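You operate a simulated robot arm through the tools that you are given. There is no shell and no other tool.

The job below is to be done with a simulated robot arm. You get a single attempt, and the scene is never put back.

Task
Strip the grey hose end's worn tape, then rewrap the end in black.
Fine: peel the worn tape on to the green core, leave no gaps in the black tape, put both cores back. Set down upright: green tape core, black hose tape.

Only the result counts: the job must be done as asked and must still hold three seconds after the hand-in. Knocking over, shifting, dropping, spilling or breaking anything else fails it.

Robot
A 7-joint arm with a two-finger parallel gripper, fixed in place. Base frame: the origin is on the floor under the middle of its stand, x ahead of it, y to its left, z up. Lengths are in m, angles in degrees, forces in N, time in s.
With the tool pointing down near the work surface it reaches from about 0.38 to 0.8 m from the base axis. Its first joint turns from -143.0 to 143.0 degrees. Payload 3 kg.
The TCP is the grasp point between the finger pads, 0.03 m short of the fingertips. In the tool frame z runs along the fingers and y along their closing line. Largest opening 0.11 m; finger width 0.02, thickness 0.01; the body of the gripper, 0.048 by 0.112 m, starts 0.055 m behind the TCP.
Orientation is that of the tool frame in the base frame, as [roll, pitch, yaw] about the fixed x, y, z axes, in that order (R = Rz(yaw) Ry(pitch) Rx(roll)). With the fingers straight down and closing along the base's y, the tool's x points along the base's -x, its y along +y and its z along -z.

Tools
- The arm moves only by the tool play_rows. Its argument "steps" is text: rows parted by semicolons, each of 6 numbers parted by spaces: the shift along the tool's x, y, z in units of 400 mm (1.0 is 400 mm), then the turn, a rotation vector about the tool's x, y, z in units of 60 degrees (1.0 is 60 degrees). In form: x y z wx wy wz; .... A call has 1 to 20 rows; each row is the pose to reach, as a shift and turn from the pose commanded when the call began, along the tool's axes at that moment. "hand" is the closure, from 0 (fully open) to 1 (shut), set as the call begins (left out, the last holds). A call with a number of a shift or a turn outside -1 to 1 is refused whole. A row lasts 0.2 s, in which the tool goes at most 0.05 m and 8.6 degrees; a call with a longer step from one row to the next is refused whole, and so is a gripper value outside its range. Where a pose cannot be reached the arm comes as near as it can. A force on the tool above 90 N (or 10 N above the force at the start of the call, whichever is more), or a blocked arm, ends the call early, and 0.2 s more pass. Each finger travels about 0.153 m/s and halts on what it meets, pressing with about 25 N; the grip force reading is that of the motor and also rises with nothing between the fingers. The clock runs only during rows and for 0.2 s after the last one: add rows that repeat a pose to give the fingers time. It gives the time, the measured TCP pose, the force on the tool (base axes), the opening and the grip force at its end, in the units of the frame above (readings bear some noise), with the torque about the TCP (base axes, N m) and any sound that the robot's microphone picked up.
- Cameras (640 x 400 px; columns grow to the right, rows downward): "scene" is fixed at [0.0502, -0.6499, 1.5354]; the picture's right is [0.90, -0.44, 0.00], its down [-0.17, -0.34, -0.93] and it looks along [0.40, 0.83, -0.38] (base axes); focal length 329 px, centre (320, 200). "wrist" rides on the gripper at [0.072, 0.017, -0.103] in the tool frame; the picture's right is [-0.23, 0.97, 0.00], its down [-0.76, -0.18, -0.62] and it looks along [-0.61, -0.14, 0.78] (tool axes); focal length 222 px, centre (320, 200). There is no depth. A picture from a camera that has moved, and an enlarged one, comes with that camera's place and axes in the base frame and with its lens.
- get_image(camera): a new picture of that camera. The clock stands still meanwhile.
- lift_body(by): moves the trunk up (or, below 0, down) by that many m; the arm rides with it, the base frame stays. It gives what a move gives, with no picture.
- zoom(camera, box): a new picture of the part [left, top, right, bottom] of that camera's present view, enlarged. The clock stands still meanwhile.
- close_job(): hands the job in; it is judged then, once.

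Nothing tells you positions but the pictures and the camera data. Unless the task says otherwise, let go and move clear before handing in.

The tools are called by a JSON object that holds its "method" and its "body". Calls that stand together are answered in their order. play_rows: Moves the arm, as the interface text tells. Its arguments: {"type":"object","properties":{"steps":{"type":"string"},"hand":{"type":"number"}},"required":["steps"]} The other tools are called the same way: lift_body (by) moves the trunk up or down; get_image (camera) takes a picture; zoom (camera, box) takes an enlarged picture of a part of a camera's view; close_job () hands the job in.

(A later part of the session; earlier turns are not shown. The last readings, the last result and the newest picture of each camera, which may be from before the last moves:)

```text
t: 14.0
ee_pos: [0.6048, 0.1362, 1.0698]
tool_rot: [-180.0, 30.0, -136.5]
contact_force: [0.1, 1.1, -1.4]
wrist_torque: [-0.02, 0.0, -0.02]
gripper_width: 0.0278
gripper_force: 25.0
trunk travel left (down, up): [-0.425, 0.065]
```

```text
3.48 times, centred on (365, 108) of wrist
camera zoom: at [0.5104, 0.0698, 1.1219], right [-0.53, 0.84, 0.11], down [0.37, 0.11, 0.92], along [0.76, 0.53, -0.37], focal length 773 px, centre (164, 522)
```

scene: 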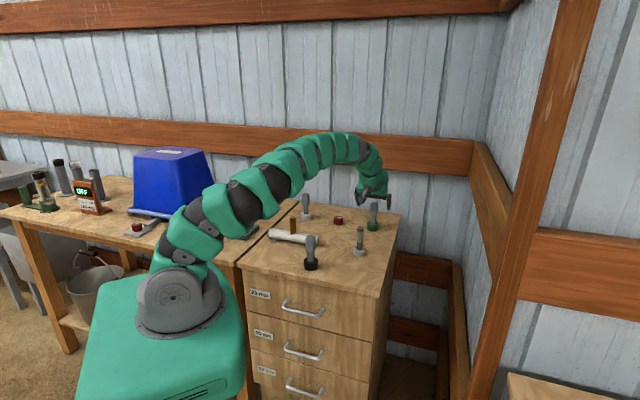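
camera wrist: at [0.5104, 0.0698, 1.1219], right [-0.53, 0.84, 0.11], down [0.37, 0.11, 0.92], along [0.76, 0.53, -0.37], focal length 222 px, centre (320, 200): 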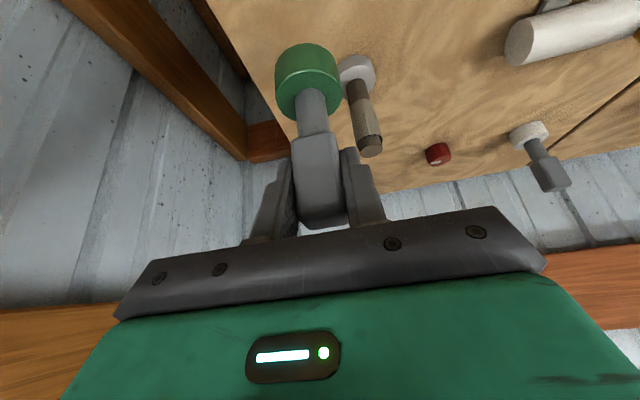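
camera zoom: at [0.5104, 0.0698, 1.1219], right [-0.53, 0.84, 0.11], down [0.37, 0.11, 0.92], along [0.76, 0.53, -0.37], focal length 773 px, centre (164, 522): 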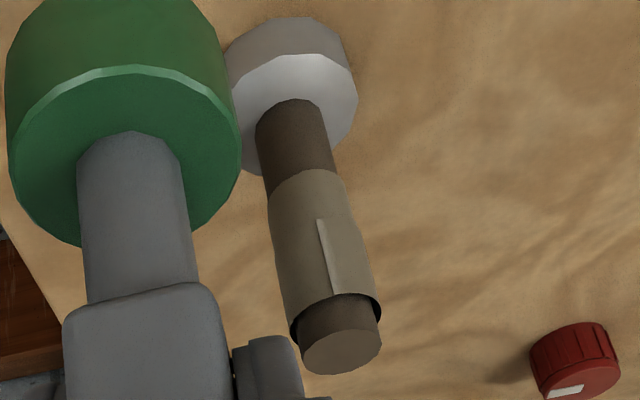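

The hose axis comes out at (0.630, 0.219) with its top at 1.005, and the core axis lies under the TCP within about 2 mm. I'll hold still for one call to see how steady the pose reading is.

{"method": "play_rows", "body": {"steps": "0 0 0 0 0 0; 0 0 0 0 0 0"}}

{"method": "play_rows", "body": {"steps": "0 0 0 0 0 0; 0 0 0 0 0 0"}}

{"method": "zoom", "body": {"camera": "wrist", "box": [265, 35, 405, 165]}}

```text
t: 14.6
ee_pos: [0.6049, 0.1372, 1.0691]
tool_rot: [180.0, 30.0, -136.4]
contact_force: [0.3, -0.3, -0.9]
wrist_torque: [0.03, 0.01, -0.01]
gripper_width: 0.0275
gripper_force: 24.5
trunk travel left (down, up): [-0.425, 0.065]
```

```text
t: 15.2
ee_pos: [0.6048, 0.1372, 1.0699]
tool_rot: [-180.0, 30.1, -136.4]
contact_force: [0.2, 0.0, -0.9]
wrist_torque: [0.01, -0.01, 0.0]
gripper_width: 0.028
gripper_force: 24.8
trunk travel left (down, up): [-0.425, 0.065]
```

```text
3.08 times, centred on (335, 100) of wrist
camera zoom: at [0.5101, 0.0698, 1.1221], right [-0.53, 0.84, 0.11], down [0.38, 0.11, 0.92], along [0.76, 0.53, -0.37], focal length 684 px, centre (274, 508)
```

zoom: 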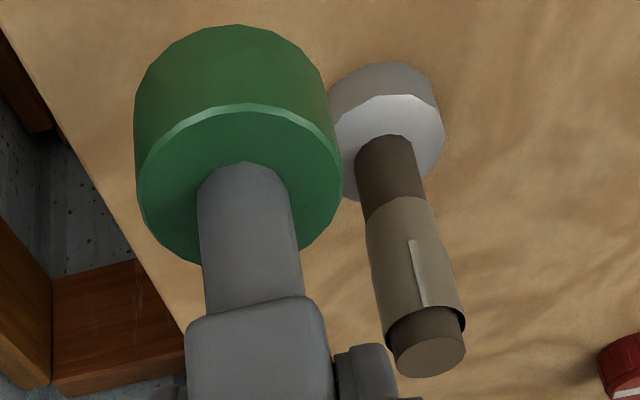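

Readings are steady to about 0.5 mm, with a tracking error of about 2 mm. I'll bring the core to a pre-contact spot near the tab, at angle 228°, with about a 1.4 cm gap and the disc level with the upper course.

{"method": "play_rows", "body": {"steps": "-0.024 0.048 0.02 0 0 0; -0.0485 0.096 0.041 0 0 0; -0.0485 0.096 0.041 0 0 0"}}

{"method": "get_image", "body": {"camera": "wrist"}}

{"method": "zoom", "body": {"camera": "scene", "box": [330, 205, 390, 265]}}

```text
t: 16.0
ee_pos: [0.5959, 0.1824, 1.065]
tool_rot: [179.9, 29.9, -136.4]
contact_force: [-0.4, 0.3, -0.7]
wrist_torque: [-0.03, -0.01, 0.01]
gripper_width: 0.0279
gripper_force: 24.8
trunk travel left (down, up): [-0.425, 0.065]
```

```text
taken
camera wrist: at [0.5014, 0.1157, 1.1178], right [-0.53, 0.84, 0.11], down [0.38, 0.11, 0.92], along [0.76, 0.53, -0.37], focal length 222 px, centre (320, 200)
```

wrist: 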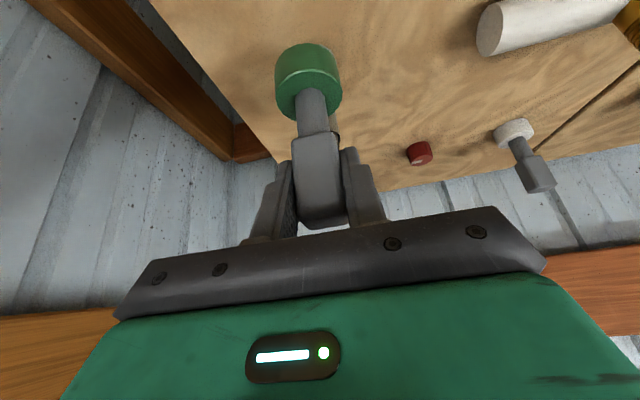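

```text
6.67 times, centred on (360, 235) of scene
camera zoom: at [0.0502, -0.6499, 1.5354], right [0.9, -0.44, 0.0], down [-0.17, -0.34, -0.93], along [0.4, 0.83, -0.38], focal length 2191 px, centre (53, -33)
```

zoom: 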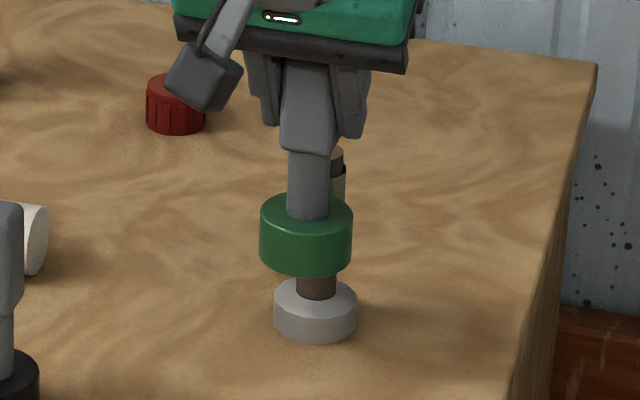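

Now I'll ease the core in toward the tab, down to about 38 mm between centres, and watch the force.

{"method": "play_rows", "body": {"steps": "-0.009 0.0008 0.005 0 0 0; -0.017 0.0016 0.01 0 0 0; -0.0259 0.0024 0.0149 0 0 0; -0.0259 0.0024 0.0149 0 0 0"}}

{"method": "zoom", "body": {"camera": "scene", "box": [340, 215, 380, 255]}}

{"method": "zoom", "body": {"camera": "wrist", "box": [265, 35, 375, 165]}}

```text
t: 17.0
ee_pos: [0.6035, 0.1893, 1.0645]
tool_rot: [179.9, 30.0, -136.6]
contact_force: [-6.7, -10.2, -2.4]
wrist_torque: [-0.77, 0.51, -0.01]
gripper_width: 0.0276
gripper_force: 25.1
trunk travel left (down, up): [-0.425, 0.065]
```

```text
10.00 times, centred on (360, 235) of scene
camera zoom: at [0.0502, -0.6499, 1.5354], right [0.9, -0.44, 0.0], down [-0.17, -0.34, -0.93], along [0.4, 0.83, -0.38], focal length 3287 px, centre (-80, -150)
```

zoom: 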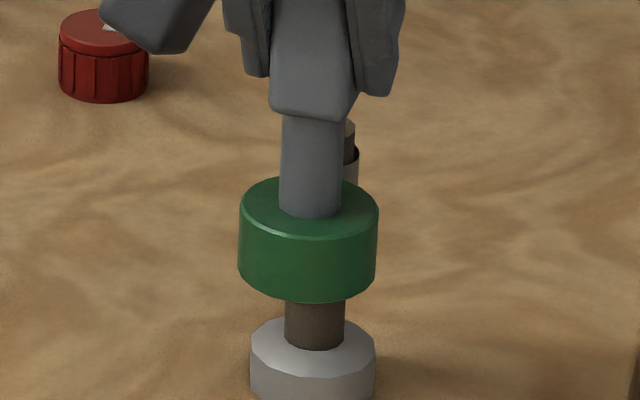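

```text
3.08 times, centred on (320, 100) of wrist
camera zoom: at [0.5098, 0.1232, 1.1172], right [-0.53, 0.84, 0.11], down [0.38, 0.11, 0.92], along [0.76, 0.53, -0.38], focal length 684 px, centre (320, 508)
```

zoom: 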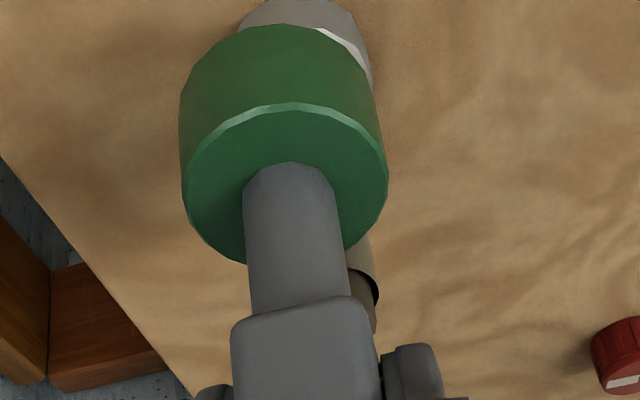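

Contact: about 12 N at 40 mm between centres, and the hose base hasn't moved. I'll ease off slightly and sweep clockwise past the tab through about 60°, then look at the tape.

{"method": "play_rows", "body": {"steps": "0.0058 -0.0023 -0.0033 0 0 0; 0.0056 0.0157 -0.0032 0 0 0; 0.0027 0.0333 -0.0016 0 0 0; -0.0025 0.05 0.0015 0 0 0; -0.0105 0.0654 0.006 0 0 0; -0.0204 0.079 0.0118 0 0 0; -0.0324 0.0903 0.0187 0 0 0"}}

{"method": "zoom", "body": {"camera": "scene", "box": [335, 210, 385, 260]}}

{"method": "zoom", "body": {"camera": "wrist", "box": [255, 15, 375, 165]}}

```text
t: 18.6
ee_pos: [0.5907, 0.2278, 1.0659]
tool_rot: [179.9, 29.9, -136.5]
contact_force: [-0.3, 0.1, -0.3]
wrist_torque: [0.01, 0.0, -0.05]
gripper_width: 0.0275
gripper_force: 25.6
trunk travel left (down, up): [-0.425, 0.065]
```

```text
8.00 times, centred on (360, 235) of scene
camera zoom: at [0.0502, -0.6499, 1.5354], right [0.9, -0.44, 0.0], down [-0.17, -0.34, -0.93], along [0.4, 0.83, -0.38], focal length 2629 px, centre (0, -80)
```

zoom: 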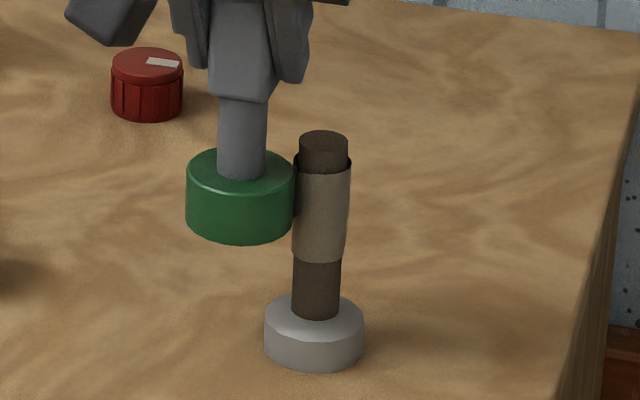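

```text
2.67 times, centred on (315, 90) of wrist
camera zoom: at [0.4964, 0.1607, 1.1193], right [-0.53, 0.84, 0.11], down [0.38, 0.11, 0.92], along [0.76, 0.53, -0.37], focal length 592 px, centre (333, 493)
```

zoom: 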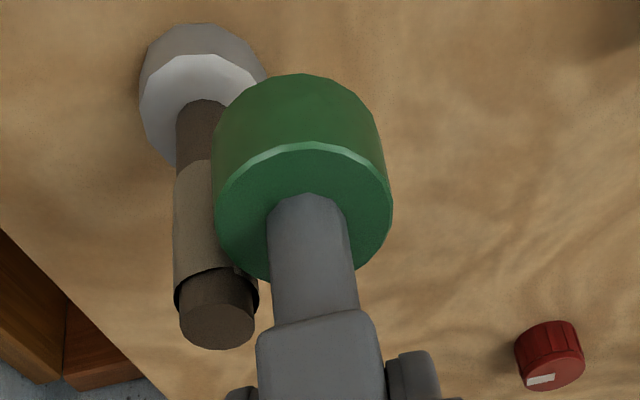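

The tab is no longer at its old place at 216°, so the layer is peeling along with the core. I'll continue clockwise through another 90°.

{"method": "play_rows", "body": {"steps": "-0.0144 0.0084 0.0083 0 0 0; -0.0283 0.0141 0.0164 0 0 0; -0.043 0.017 0.0248 0 0 0; -0.058 0.0168 0.0335 0 0 0; -0.0727 0.0137 0.042 0 0 0; -0.0867 0.0077 0.05 0 0 0; -0.0994 -0.0011 0.0574 0 0 0; -0.1109 -0.0122 0.064 0 0 0; -0.1202 -0.0255 0.0694 0 0 0"}}

{"method": "zoom", "body": {"camera": "scene", "box": [335, 210, 385, 260]}}

{"method": "zoom", "body": {"camera": "wrist", "box": [240, 15, 400, 175]}}

```text
t: 20.6
ee_pos: [0.6367, 0.2583, 1.0646]
tool_rot: [-180.0, 29.9, -136.5]
contact_force: [-0.9, -0.1, -0.8]
wrist_torque: [-0.01, -0.01, 0.0]
gripper_width: 0.0276
gripper_force: 24.5
trunk travel left (down, up): [-0.425, 0.065]
```

```text
8.00 times, centred on (360, 235) of scene
camera zoom: at [0.0502, -0.6499, 1.5354], right [0.9, -0.44, 0.0], down [-0.17, -0.34, -0.93], along [0.4, 0.83, -0.38], focal length 2629 px, centre (0, -80)
```

zoom: 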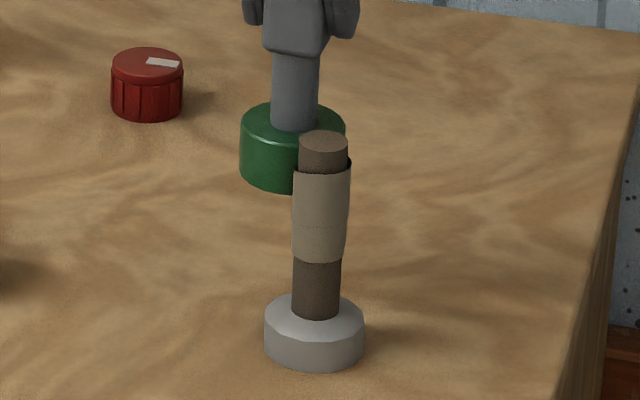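

```text
2.50 times, centred on (320, 95) of wrist
camera zoom: at [0.543, 0.1924, 1.1177], right [-0.53, 0.84, 0.11], down [0.37, 0.11, 0.92], along [0.76, 0.53, -0.37], focal length 555 px, centre (320, 462)
```

zoom: 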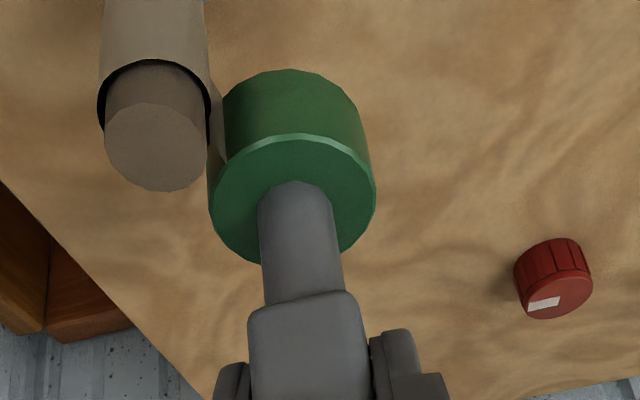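

A strip of tape now runs from the hose to the green core, so the peel is following. I'll continue clockwise around the far side.

{"method": "play_rows", "body": {"steps": "-0.0074 -0.015 0.0043 0 0 0; -0.0123 -0.0311 0.0071 0 0 0; -0.0149 -0.048 0.0086 0 0 0; -0.0147 -0.0653 0.0085 0 0 0; -0.012 -0.0824 0.0069 0 0 0; -0.0068 -0.0985 0.0039 0 0 0; 0.0008 -0.1132 -0.0005 0 0 0; 0.0105 -0.1264 -0.006 0 0 0; 0.022 -0.1372 -0.0127 0 0 0; 0.035 -0.1457 -0.0202 0 0 0; 0.049 -0.1514 -0.0283 0 0 0; 0.0636 -0.1544 -0.0367 0 0 0"}}

{"method": "zoom", "body": {"camera": "scene", "box": [335, 210, 385, 260]}}

{"method": "zoom", "body": {"camera": "wrist", "box": [240, 15, 400, 175]}}

```text
t: 23.2
ee_pos: [0.6586, 0.1946, 1.0665]
tool_rot: [179.9, 29.9, -136.4]
contact_force: [0.0, 0.2, -1.5]
wrist_torque: [-0.03, 0.0, -0.04]
gripper_width: 0.0275
gripper_force: 24.8
trunk travel left (down, up): [-0.425, 0.065]
```

```text
8.00 times, centred on (360, 235) of scene
camera zoom: at [0.0502, -0.6499, 1.5354], right [0.9, -0.44, 0.0], down [-0.17, -0.34, -0.93], along [0.4, 0.83, -0.38], focal length 2629 px, centre (0, -80)
```

zoom: 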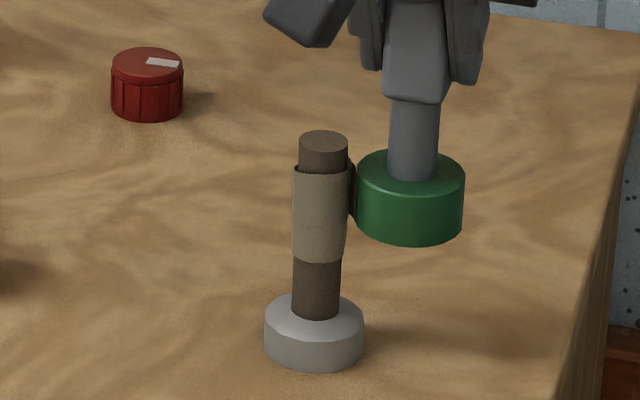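

```text
2.50 times, centred on (320, 95) of wrist
camera zoom: at [0.5643, 0.1278, 1.1187], right [-0.53, 0.84, 0.11], down [0.38, 0.11, 0.92], along [0.76, 0.53, -0.38], focal length 555 px, centre (320, 462)
```

zoom: 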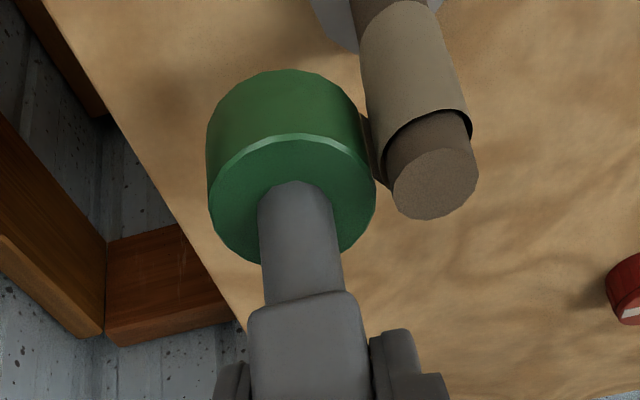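

About 258° of the outer layer is off. I'll continue clockwise around the near side to finish this turn and start the next.

{"method": "play_rows", "body": {"steps": "0.015 0.0003 -0.0087 0 0 0; 0.0298 0.0033 -0.0172 0 0 0; 0.0437 0.0093 -0.0252 0 0 0; 0.0565 0.0181 -0.0326 0 0 0; 0.0679 0.0292 -0.0392 0 0 0; 0.0772 0.0426 -0.0446 0 0 0; 0.0846 0.0576 -0.0489 0 0 0; 0.0896 0.0737 -0.0517 0 0 0; 0.0921 0.0906 -0.0532 0 0 0; 0.0919 0.1079 -0.0531 0 0 0; 0.0892 0.125 -0.0515 0 0 0; 0.0841 0.1411 -0.0485 0 0 0"}}

{"method": "zoom", "body": {"camera": "scene", "box": [340, 215, 380, 255]}}

{"method": "zoom", "body": {"camera": "wrist", "box": [240, 15, 400, 175]}}

```text
t: 25.8
ee_pos: [0.5914, 0.2072, 1.0659]
tool_rot: [-180.0, 30.0, -136.5]
contact_force: [0.4, -1.2, -0.8]
wrist_torque: [0.01, 0.0, -0.04]
gripper_width: 0.0276
gripper_force: 25.2
trunk travel left (down, up): [-0.425, 0.065]
```

```text
10.00 times, centred on (360, 235) of scene
camera zoom: at [0.0502, -0.6499, 1.5354], right [0.9, -0.44, 0.0], down [-0.17, -0.34, -0.93], along [0.4, 0.83, -0.38], focal length 3287 px, centre (-80, -150)
```

zoom: 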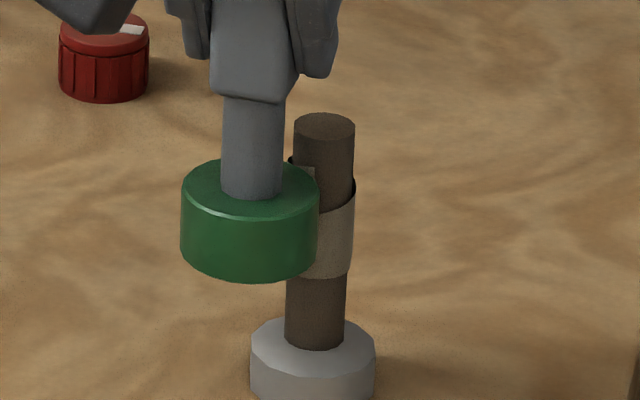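

```text
2.50 times, centred on (320, 95) of wrist
camera zoom: at [0.4969, 0.1412, 1.1187], right [-0.53, 0.84, 0.11], down [0.37, 0.11, 0.92], along [0.76, 0.53, -0.37], focal length 555 px, centre (320, 462)
```

zoom: 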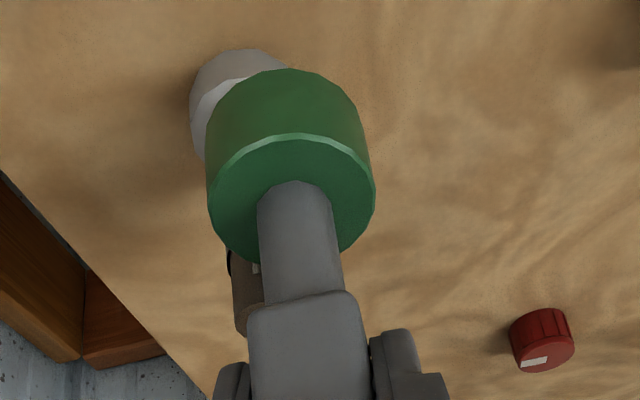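

The upper course is coming off: the tape's top edge has dropped about 15 mm on the visible side, roughly 9 mm per turn. I'll continue clockwise and lower the core as I go.

{"method": "play_rows", "body": {"steps": "-0.0065 0.0125 0.0124 0 0 0; -0.012 0.0252 0.0242 0 0 0; -0.0187 0.0358 0.0383 0 0 0; -0.0306 0.0437 0.0466 0 0 0; -0.0438 0.0493 0.0548 0 0 0; -0.0577 0.052 0.0636 0 0 0; -0.0715 0.0519 0.0725 0 0 0; -0.0856 0.049 0.0812 0 0 0; -0.0986 0.043 0.0896 0 0 0; -0.1105 0.0347 0.0971 0 0 0; -0.1211 0.0241 0.104 0 0 0; -0.1301 0.0113 0.1098 0 0 0; -0.1366 -0.0031 0.1144 0 0 0; -0.1412 -0.0188 0.1176 0 0 0; -0.1431 -0.0351 0.1196 0 0 0; -0.1428 -0.0516 0.1199 0 0 0; -0.1399 -0.0681 0.1192 0 0 0"}}

{"method": "zoom", "body": {"camera": "scene", "box": [340, 215, 380, 255]}}

{"method": "zoom", "body": {"camera": "wrist", "box": [240, 15, 400, 175]}}

```text
t: 29.4
ee_pos: [0.6617, 0.2375, 1.0524]
tool_rot: [-180.0, 29.9, -136.5]
contact_force: [-0.4, -0.3, -0.1]
wrist_torque: [-0.04, -0.02, 0.0]
gripper_width: 0.0277
gripper_force: 25.3
trunk travel left (down, up): [-0.425, 0.065]
```

```text
10.00 times, centred on (360, 235) of scene
camera zoom: at [0.0502, -0.6499, 1.5354], right [0.9, -0.44, 0.0], down [-0.17, -0.34, -0.93], along [0.4, 0.83, -0.38], focal length 3287 px, centre (-80, -150)
```

zoom: 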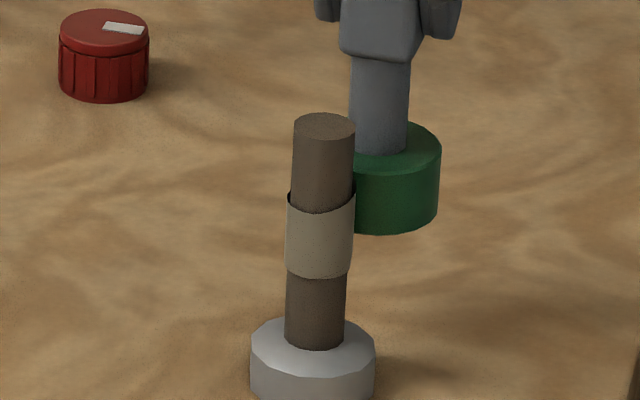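

```text
2.50 times, centred on (320, 95) of wrist
camera zoom: at [0.5685, 0.1703, 1.1059], right [-0.53, 0.84, 0.11], down [0.38, 0.11, 0.92], along [0.76, 0.53, -0.37], focal length 555 px, centre (320, 462)
```

zoom: 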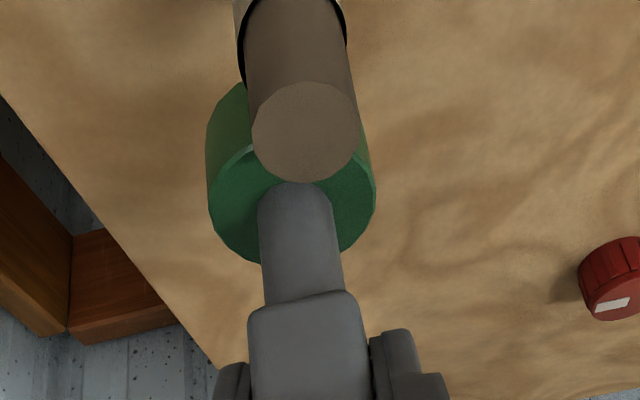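

Only the bottom course is left, about 27 mm tall. I'll lower another 6 mm and continue clockwise for 200°.

{"method": "play_rows", "body": {"steps": "0.009 -0.0154 0.0036 0 0 0; 0.0198 -0.0296 0.0058 0 0 0; 0.0291 -0.0422 0.0006 0 0 0; 0.0401 -0.0528 -0.0058 0 0 0; 0.0527 -0.0608 -0.013 0 0 0; 0.0662 -0.0663 -0.0209 0 0 0; 0.0804 -0.069 -0.0291 0 0 0; 0.0946 -0.0689 -0.0372 0 0 0; 0.1089 -0.066 -0.0455 0 0 0; 0.1222 -0.06 -0.0533 0 0 0; 0.1345 -0.0518 -0.0604 0 0 0; 0.1455 -0.0411 -0.0666 0 0 0; 0.1547 -0.0283 -0.0719 0 0 0; 0.1616 -0.0138 -0.0759 0 0 0; 0.1663 0.0017 -0.0787 0 0 0; 0.1688 0.0181 -0.0801 0 0 0; 0.1686 0.0346 -0.0801 0 0 0; 0.1661 0.0511 -0.0785 0 0 0; 0.161 0.0665 -0.0756 0 0 0; 0.1537 0.0806 -0.0715 0 0 0"}}

{"method": "zoom", "body": {"camera": "scene", "box": [340, 215, 380, 255]}}

{"method": "zoom", "body": {"camera": "wrist", "box": [240, 15, 400, 175]}}

```text
t: 33.6
ee_pos: [0.592, 0.2151, 1.0459]
tool_rot: [-180.0, 29.9, -136.5]
contact_force: [0.2, 0.1, -1.0]
wrist_torque: [-0.01, 0.01, 0.01]
gripper_width: 0.0278
gripper_force: 25.4
trunk travel left (down, up): [-0.425, 0.065]
```

```text
10.00 times, centred on (360, 235) of scene
camera zoom: at [0.0502, -0.6499, 1.5354], right [0.9, -0.44, 0.0], down [-0.17, -0.34, -0.93], along [0.4, 0.83, -0.38], focal length 3287 px, centre (-80, -150)
```

zoom: 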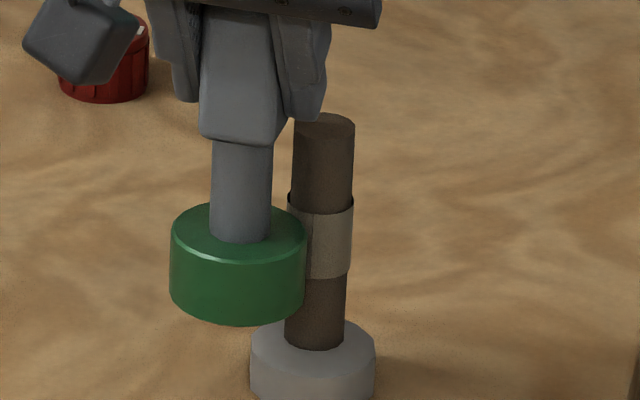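

```text
2.50 times, centred on (320, 95) of wrist
camera zoom: at [0.4977, 0.1483, 1.0986], right [-0.53, 0.84, 0.11], down [0.37, 0.11, 0.92], along [0.76, 0.53, -0.37], focal length 555 px, centre (320, 462)
```

zoom: 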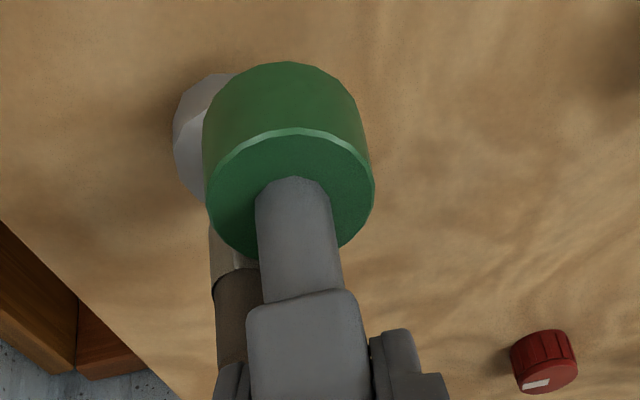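

One more layer has come off and a thinner bottom ring remains. I'll continue clockwise at this height.

{"method": "play_rows", "body": {"steps": "-0.0092 0.0127 0.0053 0 0 0; -0.0203 0.0232 0.0118 0 0 0; -0.0329 0.0313 0.019 0 0 0; -0.0464 0.0368 0.0268 0 0 0; -0.0606 0.0395 0.0349 0 0 0; -0.0748 0.0394 0.0432 0 0 0; -0.0891 0.0364 0.0515 0 0 0; -0.1024 0.0305 0.0591 0 0 0; -0.1146 0.0222 0.0662 0 0 0; -0.1256 0.0116 0.0726 0 0 0; -0.1348 -0.0012 0.0779 0 0 0; -0.1418 -0.0157 0.0819 0 0 0; -0.1465 -0.0313 0.0846 0 0 0; -0.1488 -0.0476 0.0859 0 0 0; -0.1488 -0.0642 0.0859 0 0 0; -0.1462 -0.0806 0.0845 0 0 0; -0.141 -0.096 0.0814 0 0 0; -0.1339 -0.1102 0.0773 0 0 0; -0.1247 -0.1228 0.072 0 0 0; -0.1136 -0.1334 0.0656 0 0 0"}}

{"method": "zoom", "body": {"camera": "scene", "box": [340, 215, 380, 255]}}

{"method": "zoom", "body": {"camera": "wrist", "box": [240, 15, 400, 175]}}

```text
t: 37.8
ee_pos: [0.6664, 0.2117, 1.0444]
tool_rot: [-180.0, 30.1, -136.5]
contact_force: [0.1, 0.4, -0.6]
wrist_torque: [-0.01, 0.0, 0.01]
gripper_width: 0.0278
gripper_force: 25.3
trunk travel left (down, up): [-0.425, 0.065]
```

```text
10.00 times, centred on (360, 235) of scene
camera zoom: at [0.0502, -0.6499, 1.5354], right [0.9, -0.44, 0.0], down [-0.17, -0.34, -0.93], along [0.4, 0.83, -0.38], focal length 3287 px, centre (-80, -150)
```

zoom: 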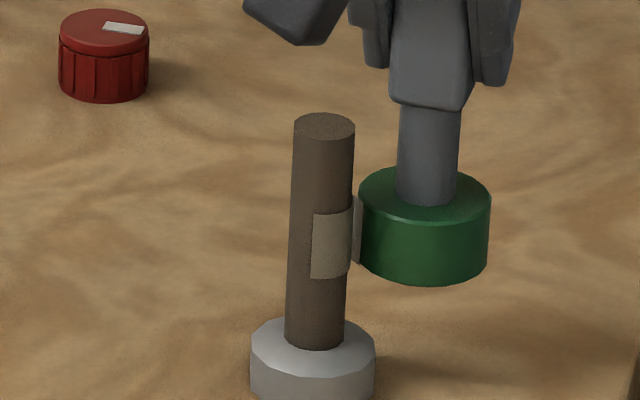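

```text
2.50 times, centred on (320, 95) of wrist
camera zoom: at [0.5733, 0.1445, 1.0976], right [-0.53, 0.84, 0.11], down [0.38, 0.11, 0.92], along [0.76, 0.53, -0.37], focal length 555 px, centre (320, 462)
```

zoom: 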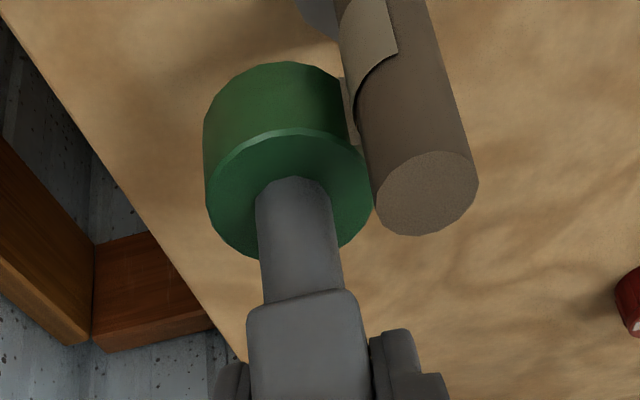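

Only a patch of about a quarter turn is left, and the tape started near 214°. I'll continue clockwise to bring the last of it off.

{"method": "play_rows", "body": {"steps": "0.0125 -0.008 -0.0072 0 0 0; 0.026 -0.0135 -0.015 0 0 0; 0.0402 -0.0162 -0.0232 0 0 0; 0.0545 -0.0161 -0.0314 0 0 0; 0.0688 -0.0132 -0.0397 0 0 0; 0.0821 -0.0073 -0.0474 0 0 0; 0.0944 0.001 -0.0545 0 0 0; 0.1053 0.0117 -0.0608 0 0 0; 0.1145 0.0245 -0.0661 0 0 0; 0.1214 0.0389 -0.0701 0 0 0; 0.1262 0.0545 -0.0729 0 0 0; 0.1286 0.0709 -0.0742 0 0 0; 0.1285 0.0874 -0.0742 0 0 0; 0.1259 0.1039 -0.0727 0 0 0; 0.1208 0.1193 -0.0697 0 0 0; 0.1136 0.1334 -0.0656 0 0 0; 0.1044 0.1461 -0.0603 0 0 0"}}

{"method": "zoom", "body": {"camera": "scene", "box": [340, 215, 380, 255]}}

{"method": "zoom", "body": {"camera": "wrist", "box": [240, 15, 400, 175]}}

```text
t: 41.4
ee_pos: [0.5926, 0.2209, 1.0451]
tool_rot: [-180.0, 29.9, -136.6]
contact_force: [-0.5, 1.3, -0.8]
wrist_torque: [0.03, 0.06, 0.0]
gripper_width: 0.0277
gripper_force: 25.6
trunk travel left (down, up): [-0.425, 0.065]
```

```text
10.00 times, centred on (360, 235) of scene
camera zoom: at [0.0502, -0.6499, 1.5354], right [0.9, -0.44, 0.0], down [-0.17, -0.34, -0.93], along [0.4, 0.83, -0.38], focal length 3287 px, centre (-80, -150)
```

zoom: 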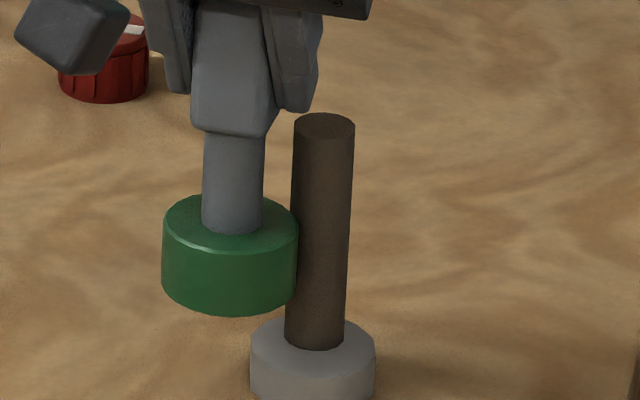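

```text
2.50 times, centred on (320, 95) of wrist
camera zoom: at [0.4985, 0.155, 1.0988], right [-0.53, 0.84, 0.11], down [0.37, 0.11, 0.92], along [0.76, 0.53, -0.37], focal length 555 px, centre (320, 462)
```

zoom: 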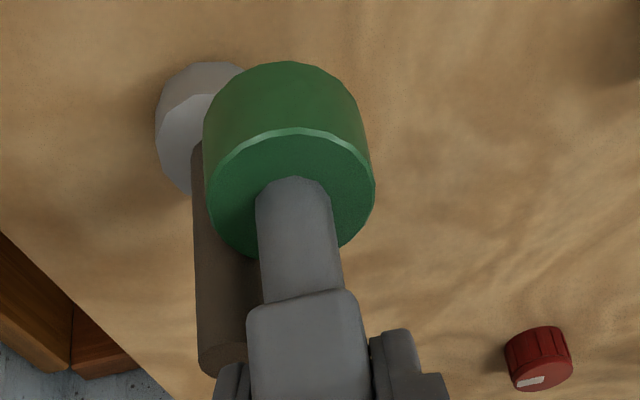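

The visible side of the hose is bare now. I'll back the core away and raise it, then check the hose from other sides.

{"method": "play_rows", "body": {"steps": "0.0236 0.0258 -0.0136 0 0 0; 0.0471 0.0516 -0.0272 0 0 0; -0.0029 0.0516 -0.1138 0 0 0; -0.0529 0.0516 -0.2004 0 0 0; -0.0942 0.0516 -0.2718 0 0 0; -0.0942 0.0516 -0.2718 0 0 0"}}

{"method": "get_image", "body": {"camera": "wrist"}}

{"method": "zoom", "body": {"camera": "scene", "box": [310, 180, 400, 270]}}

```text
t: 42.8
ee_pos: [0.5619, 0.2208, 1.1604]
tool_rot: [180.0, 29.9, -136.5]
contact_force: [-0.4, -0.2, -1.1]
wrist_torque: [-0.03, -0.02, -0.05]
gripper_width: 0.0278
gripper_force: 24.8
trunk travel left (down, up): [-0.425, 0.065]
```

```text
taken
camera wrist: at [0.4674, 0.1542, 1.2136], right [-0.53, 0.84, 0.11], down [0.37, 0.11, 0.92], along [0.76, 0.53, -0.37], focal length 222 px, centre (320, 200)
```

wrist: 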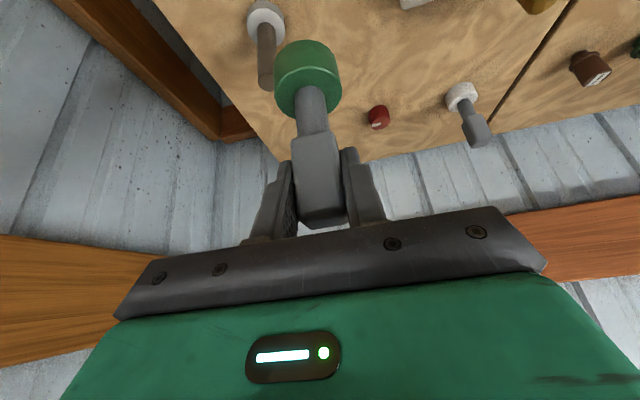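

```text
4.44 times, centred on (355, 225) of scene
camera zoom: at [0.0502, -0.6499, 1.5354], right [0.9, -0.44, 0.0], down [-0.17, -0.34, -0.93], along [0.4, 0.83, -0.38], focal length 1461 px, centre (164, 89)
```

zoom: 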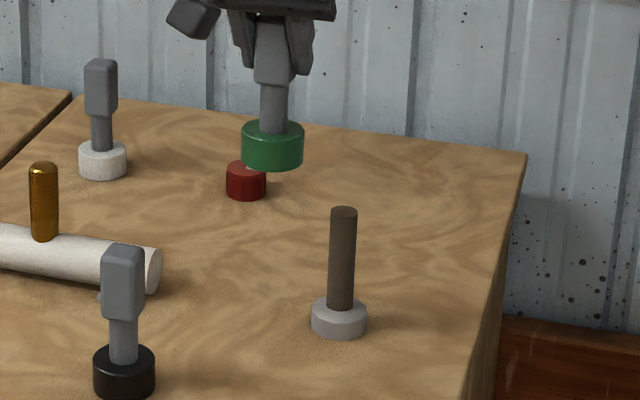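

The hose is bare and nothing hangs loose. I'll carry the green core back above its original spot at (0.7815, 0.3575).

{"method": "play_rows", "body": {"steps": "-0.0915 -0.0217 0.0528 0 0 0; -0.1829 -0.0433 0.1056 0 0 0; -0.2744 -0.065 0.1584 0 0 0; -0.3658 -0.0867 0.2112 0 0 0; -0.4573 -0.1083 0.264 0 0 0; -0.5487 -0.13 0.3168 0 0 0; -0.5487 -0.13 0.3168 0 0 0; -0.5487 -0.13 0.3168 0 0 0"}}

{"method": "zoom", "body": {"camera": "scene", "box": [330, 170, 400, 260]}}

```text
t: 44.6
ee_pos: [0.779, 0.3574, 1.1618]
tool_rot: [180.0, 30.1, -136.5]
contact_force: [0.2, 0.4, -0.6]
wrist_torque: [0.02, 0.02, -0.01]
gripper_width: 0.0277
gripper_force: 25.1
trunk travel left (down, up): [-0.425, 0.065]
```

```text
4.44 times, centred on (365, 215) of scene
camera zoom: at [0.0502, -0.6499, 1.5354], right [0.9, -0.44, 0.0], down [-0.17, -0.34, -0.93], along [0.4, 0.83, -0.38], focal length 1461 px, centre (120, 133)
```

zoom: 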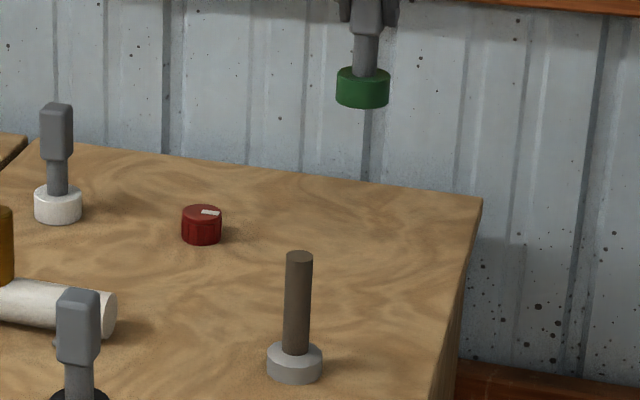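

{"method": "play_rows", "body": {"steps": "0.05 0 0.0866 0 0 0; 0.1 0 0.1732 0 0 0; 0.15 0 0.2598 0 0 0; 0.18 0 0.3117 0 0 0; 0.1938 0 0.3356 0 0 0; 0.1938 0 0.3356 0 0 0"}}

{"method": "zoom", "body": {"camera": "scene", "box": [350, 190, 400, 240]}}

{"method": "get_image", "body": {"camera": "wrist"}}

```text
t: 46.0
ee_pos: [0.782, 0.3594, 1.0047]
tool_rot: [-180.0, 30.0, -136.4]
contact_force: [-0.2, 0.3, -0.9]
wrist_torque: [-0.01, 0.04, 0.0]
gripper_width: 0.0279
gripper_force: 24.9
trunk travel left (down, up): [-0.425, 0.065]
```

```text
8.00 times, centred on (375, 215) of scene
camera zoom: at [0.0502, -0.6499, 1.5354], right [0.9, -0.44, 0.0], down [-0.17, -0.34, -0.93], along [0.4, 0.83, -0.38], focal length 2629 px, centre (-120, 80)
```

zoom: 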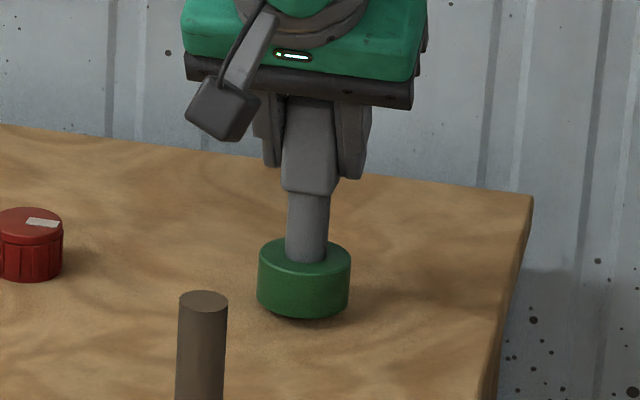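

```text
taken
camera wrist: at [0.6884, 0.2918, 1.0576], right [-0.53, 0.84, 0.11], down [0.38, 0.11, 0.92], along [0.76, 0.53, -0.37], focal length 222 px, centre (320, 200)
```

wrist: 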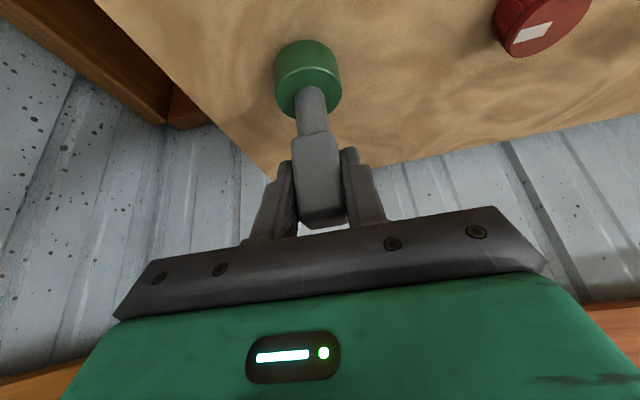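

It's hovering about 7 mm above its original spot. I'll lower gently until it touches.

{"method": "play_rows", "body": {"steps": "0.0055 -0.0012 0.0055 0 0 0; 0.011 -0.0024 0.011 0 0 0; 0.011 -0.0024 0.011 0 0 0"}}

{"method": "zoom", "body": {"camera": "scene", "box": [350, 190, 400, 240]}}

```text
t: 46.8
ee_pos: [0.7808, 0.3563, 1.0002]
tool_rot: [-180.0, 30.2, -136.5]
contact_force: [1.7, 0.9, 3.2]
wrist_torque: [0.2, -0.25, 0.0]
gripper_width: 0.0276
gripper_force: 25.5
trunk travel left (down, up): [-0.425, 0.065]
```

```text
8.00 times, centred on (375, 215) of scene
camera zoom: at [0.0502, -0.6499, 1.5354], right [0.9, -0.44, 0.0], down [-0.17, -0.34, -0.93], along [0.4, 0.83, -0.38], focal length 2629 px, centre (-120, 80)
```

zoom: 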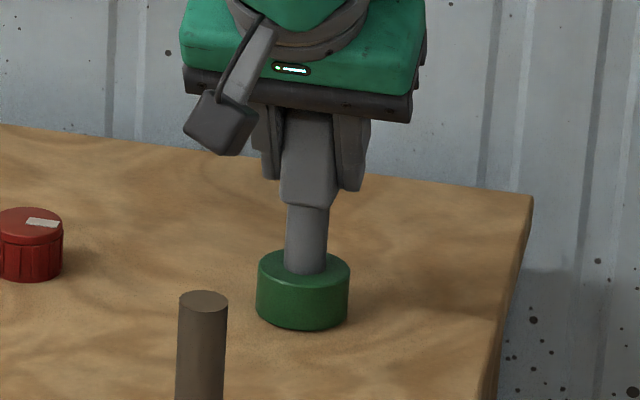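

It's touching with about 3 N. I'll seat it 1 mm further, open the fingers, then back out along the tool axis.

{"method": "play_rows", "body": {"steps": "0.0013 0 0.0022 0 0 0; 0.0013 0 0.0022 0 0 0"}}

{"method": "play_rows", "body": {"steps": "0 0 0 0 0 0; 0 0 0 0 0 0; 0 0 0 0 0 0; 0 0 0 0 0 0", "hand": 0}}

{"method": "zoom", "body": {"camera": "scene", "box": [350, 190, 400, 240]}}

{"method": "get_image", "body": {"camera": "wrist"}}

```text
t: 47.4
ee_pos: [0.7794, 0.356, 0.9993]
tool_rot: [-180.0, 30.3, -136.4]
contact_force: [5.4, 2.4, 11.8]
wrist_torque: [0.47, -0.66, -0.03]
gripper_width: 0.0278
gripper_force: 24.6
trunk travel left (down, up): [-0.425, 0.065]
```

```text
t: 48.4
ee_pos: [0.7805, 0.3553, 0.9977]
tool_rot: [180.0, 30.0, -136.5]
contact_force: [0.2, -0.1, 0.7]
wrist_torque: [-0.01, 0.01, 0.0]
gripper_width: 0.1099
gripper_force: 0.0
trunk travel left (down, up): [-0.425, 0.065]
```

```text
8.00 times, centred on (375, 215) of scene
camera zoom: at [0.0502, -0.6499, 1.5354], right [0.9, -0.44, 0.0], down [-0.17, -0.34, -0.93], along [0.4, 0.83, -0.38], focal length 2629 px, centre (-120, 80)
```

zoom: 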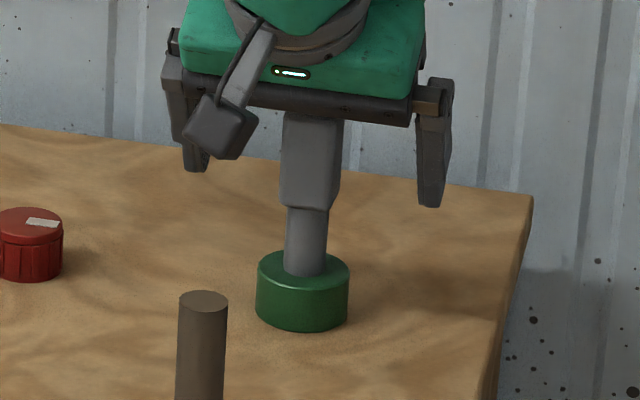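

```text
taken
camera wrist: at [0.6862, 0.2895, 1.05], right [-0.53, 0.84, 0.11], down [0.38, 0.11, 0.92], along [0.76, 0.53, -0.37], focal length 222 px, centre (320, 200)
```

wrist: 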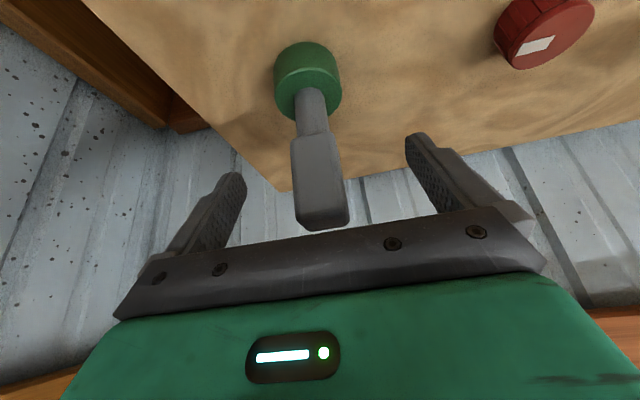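

The green core stands upright at its original place. I'll back out along the tool axis and rise clear.

{"method": "play_rows", "body": {"steps": "0 0 -0.1 0 0 0; 0 0 -0.2 0 0 0; 0.043 0.0262 -0.2826 0 0 0; 0.086 0.0525 -0.3651 0 0 0; 0.1289 0.0787 -0.4477 0 0 0; 0.1719 0.105 -0.5302 0 0 0; 0.2149 0.1312 -0.6128 0 0 0; 0.2149 0.1312 -0.6128 0 0 0"}}

{"method": "zoom", "body": {"camera": "scene", "box": [340, 180, 400, 270]}}

{"method": "get_image", "body": {"camera": "wrist"}}

```text
t: 50.2
ee_pos: [0.6017, 0.2562, 1.1643]
tool_rot: [-179.9, 29.8, -136.5]
contact_force: [-0.8, 0.2, 0.2]
wrist_torque: [0.0, 0.0, 0.0]
gripper_width: 0.11
gripper_force: 0.1
trunk travel left (down, up): [-0.425, 0.065]
```

```text
4.44 times, centred on (370, 225) of scene
camera zoom: at [0.0502, -0.6499, 1.5354], right [0.9, -0.44, 0.0], down [-0.17, -0.34, -0.93], along [0.4, 0.83, -0.38], focal length 1461 px, centre (98, 89)
```

zoom: 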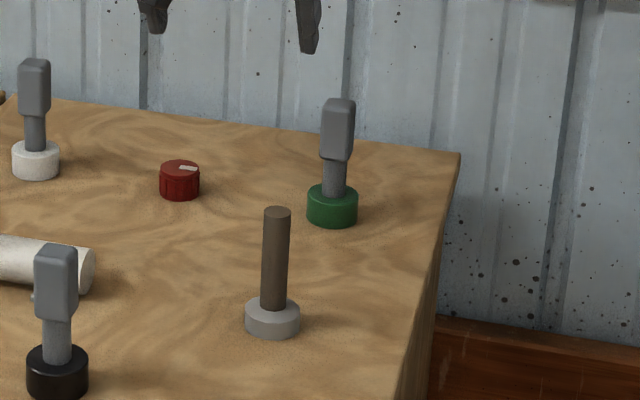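

```text
taken
camera wrist: at [0.5068, 0.1901, 1.2173], right [-0.53, 0.84, 0.11], down [0.38, 0.11, 0.92], along [0.76, 0.53, -0.37], focal length 222 px, centre (320, 200)
```

wrist: 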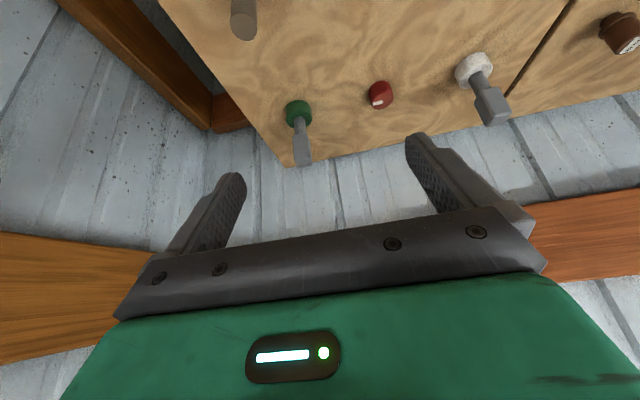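

The green core stands in place and the hose is bare. Now I'll untilt the tool and move above the black core, near (0.434, 0.213), to inspect it.

{"method": "play_rows", "body": {"steps": "0.0842 0.0416 -0.0232 0 0.1 0; 0.1685 0.0833 -0.0465 0 0.2 0; 0.2527 0.1249 -0.0697 0 0.3 0; 0.337 0.1666 -0.093 0 0.4 0; 0.4212 0.2082 -0.1162 0 0.5 0; 0.4212 0.2082 -0.1162 0 0.5 0; 0.4212 0.2082 -0.1162 0 0.5 0"}}

{"method": "get_image", "body": {"camera": "wrist"}}

{"method": "get_image", "body": {"camera": "scene"}}

```text
t: 51.8
ee_pos: [0.4208, 0.204, 1.1211]
tool_rot: [-179.9, -0.1, -136.4]
contact_force: [0.4, -0.1, 0.1]
wrist_torque: [0.02, 0.0, 0.0]
gripper_width: 0.1103
gripper_force: 0.0
trunk travel left (down, up): [-0.425, 0.065]
```

```text
taken
camera wrist: at [0.3572, 0.1663, 1.2243], right [-0.51, 0.86, 0.0], down [0.68, 0.4, 0.62], along [0.54, 0.32, -0.78], focal length 222 px, centre (320, 200)
```

wrist: 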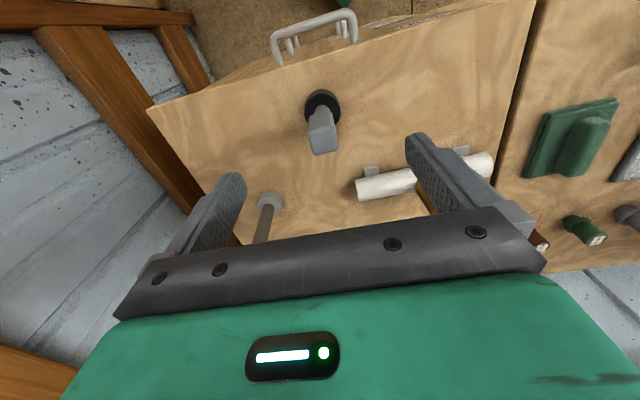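

```text
taken
```

scene: 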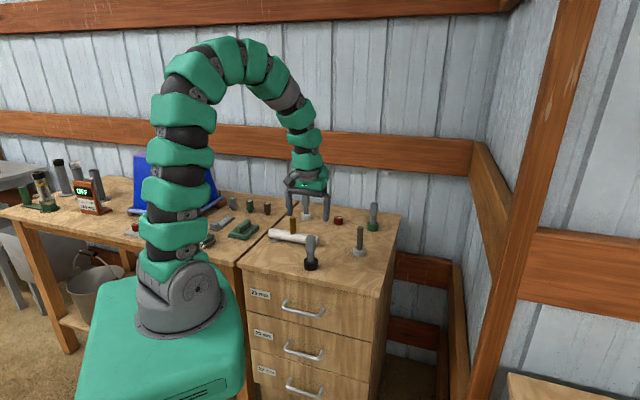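

{"method": "zoom", "body": {"camera": "wrist", "box": [285, 80, 365, 160]}}

{"method": "zoom", "body": {"camera": "scene", "box": [285, 225, 345, 275]}}

{"method": "zoom", "body": {"camera": "wrist", "box": [230, 170, 310, 250]}}

```text
5.00 times, centred on (325, 120) of wrist
camera zoom: at [0.3572, 0.1663, 1.2243], right [-0.51, 0.86, 0.0], down [0.68, 0.4, 0.62], along [0.54, 0.32, -0.78], focal length 1111 px, centre (295, 600)
```

zoom: 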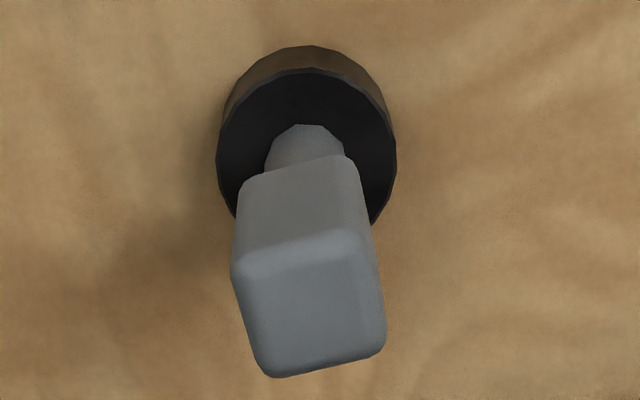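

```text
8.00 times, centred on (315, 250) of scene
camera zoom: at [0.0502, -0.6499, 1.5354], right [0.9, -0.44, 0.0], down [-0.17, -0.34, -0.93], along [0.4, 0.83, -0.38], focal length 2629 px, centre (360, -200)
```

zoom: 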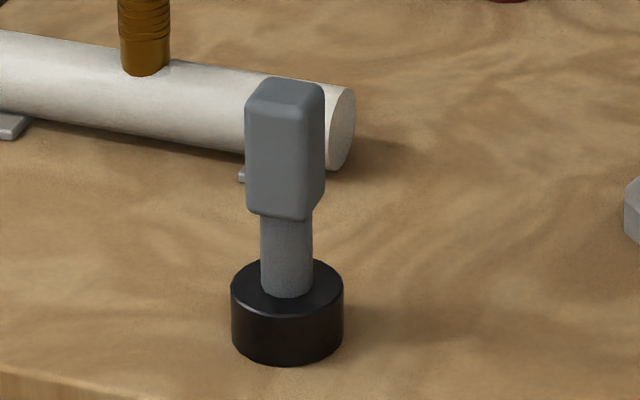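

```text
5.00 times, centred on (270, 210) of wrist
camera zoom: at [0.3572, 0.1663, 1.2243], right [-0.51, 0.86, 0.0], down [0.68, 0.4, 0.62], along [0.54, 0.32, -0.78], focal length 1111 px, centre (570, 150)
```

zoom: 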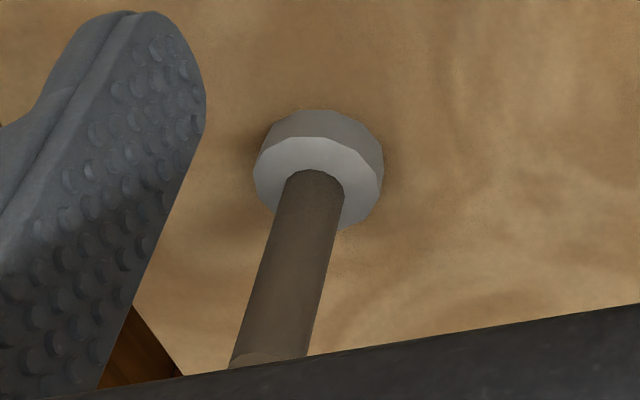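

The black core is at (0.4326, 0.2151), with its handle faces within about 2° of the finger line. I'll go down over it with the tool vertical.

{"method": "play_rows", "body": {"steps": "-0.02 0 0.05 0 0 0; -0.0405 0 0.1 0 0 0; -0.0405 0 0.1525 0 0 0; -0.0405 0 0.1525 0 0 0"}}

{"method": "get_image", "body": {"camera": "wrist"}}

{"method": "zoom", "body": {"camera": "scene", "box": [280, 190, 350, 280]}}

```text
t: 52.8
ee_pos: [0.4305, 0.2138, 1.0587]
tool_rot: [180.0, 0.0, -136.4]
contact_force: [0.0, -0.3, 0.0]
wrist_torque: [0.0, 0.02, 0.0]
gripper_width: 0.11
gripper_force: 0.1
trunk travel left (down, up): [-0.425, 0.065]
```

```text
taken
camera wrist: at [0.3672, 0.1762, 1.1621], right [-0.51, 0.86, 0.0], down [0.67, 0.4, 0.62], along [0.54, 0.32, -0.78], focal length 222 px, centre (320, 200)
```

wrist: 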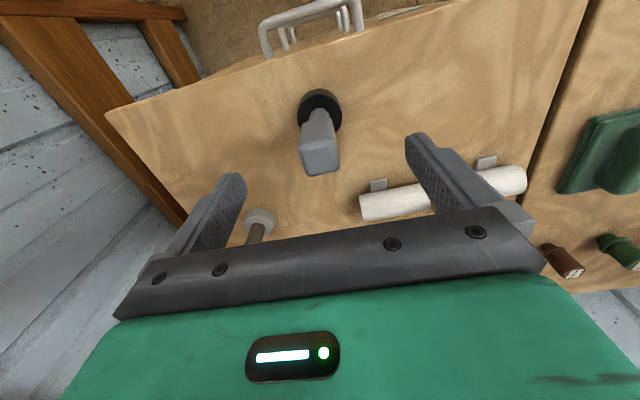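

```text
4.44 times, centred on (315, 235) of scene
camera zoom: at [0.0502, -0.6499, 1.5354], right [0.9, -0.44, 0.0], down [-0.17, -0.34, -0.93], along [0.4, 0.83, -0.38], focal length 1461 px, centre (342, 44)
```

zoom: 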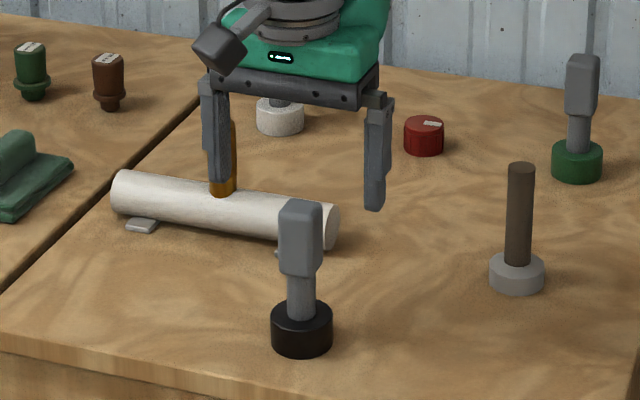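

{"method": "zoom", "body": {"camera": "wrist", "box": [280, 80, 360, 180]}}

```text
4.00 times, centred on (320, 130) of wrist
camera zoom: at [0.3672, 0.1762, 1.1621], right [-0.51, 0.86, 0.0], down [0.67, 0.4, 0.62], along [0.54, 0.32, -0.78], focal length 888 px, centre (320, 480)
```

zoom: 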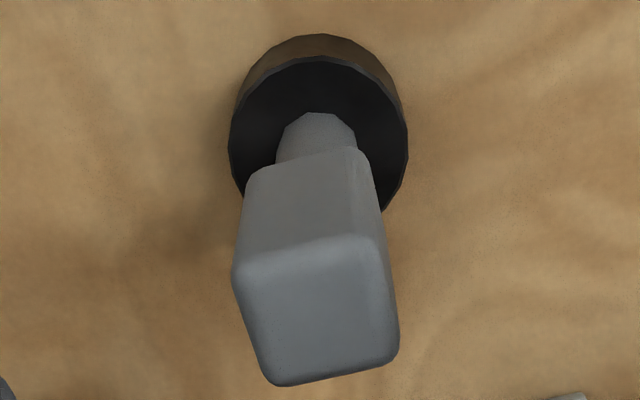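

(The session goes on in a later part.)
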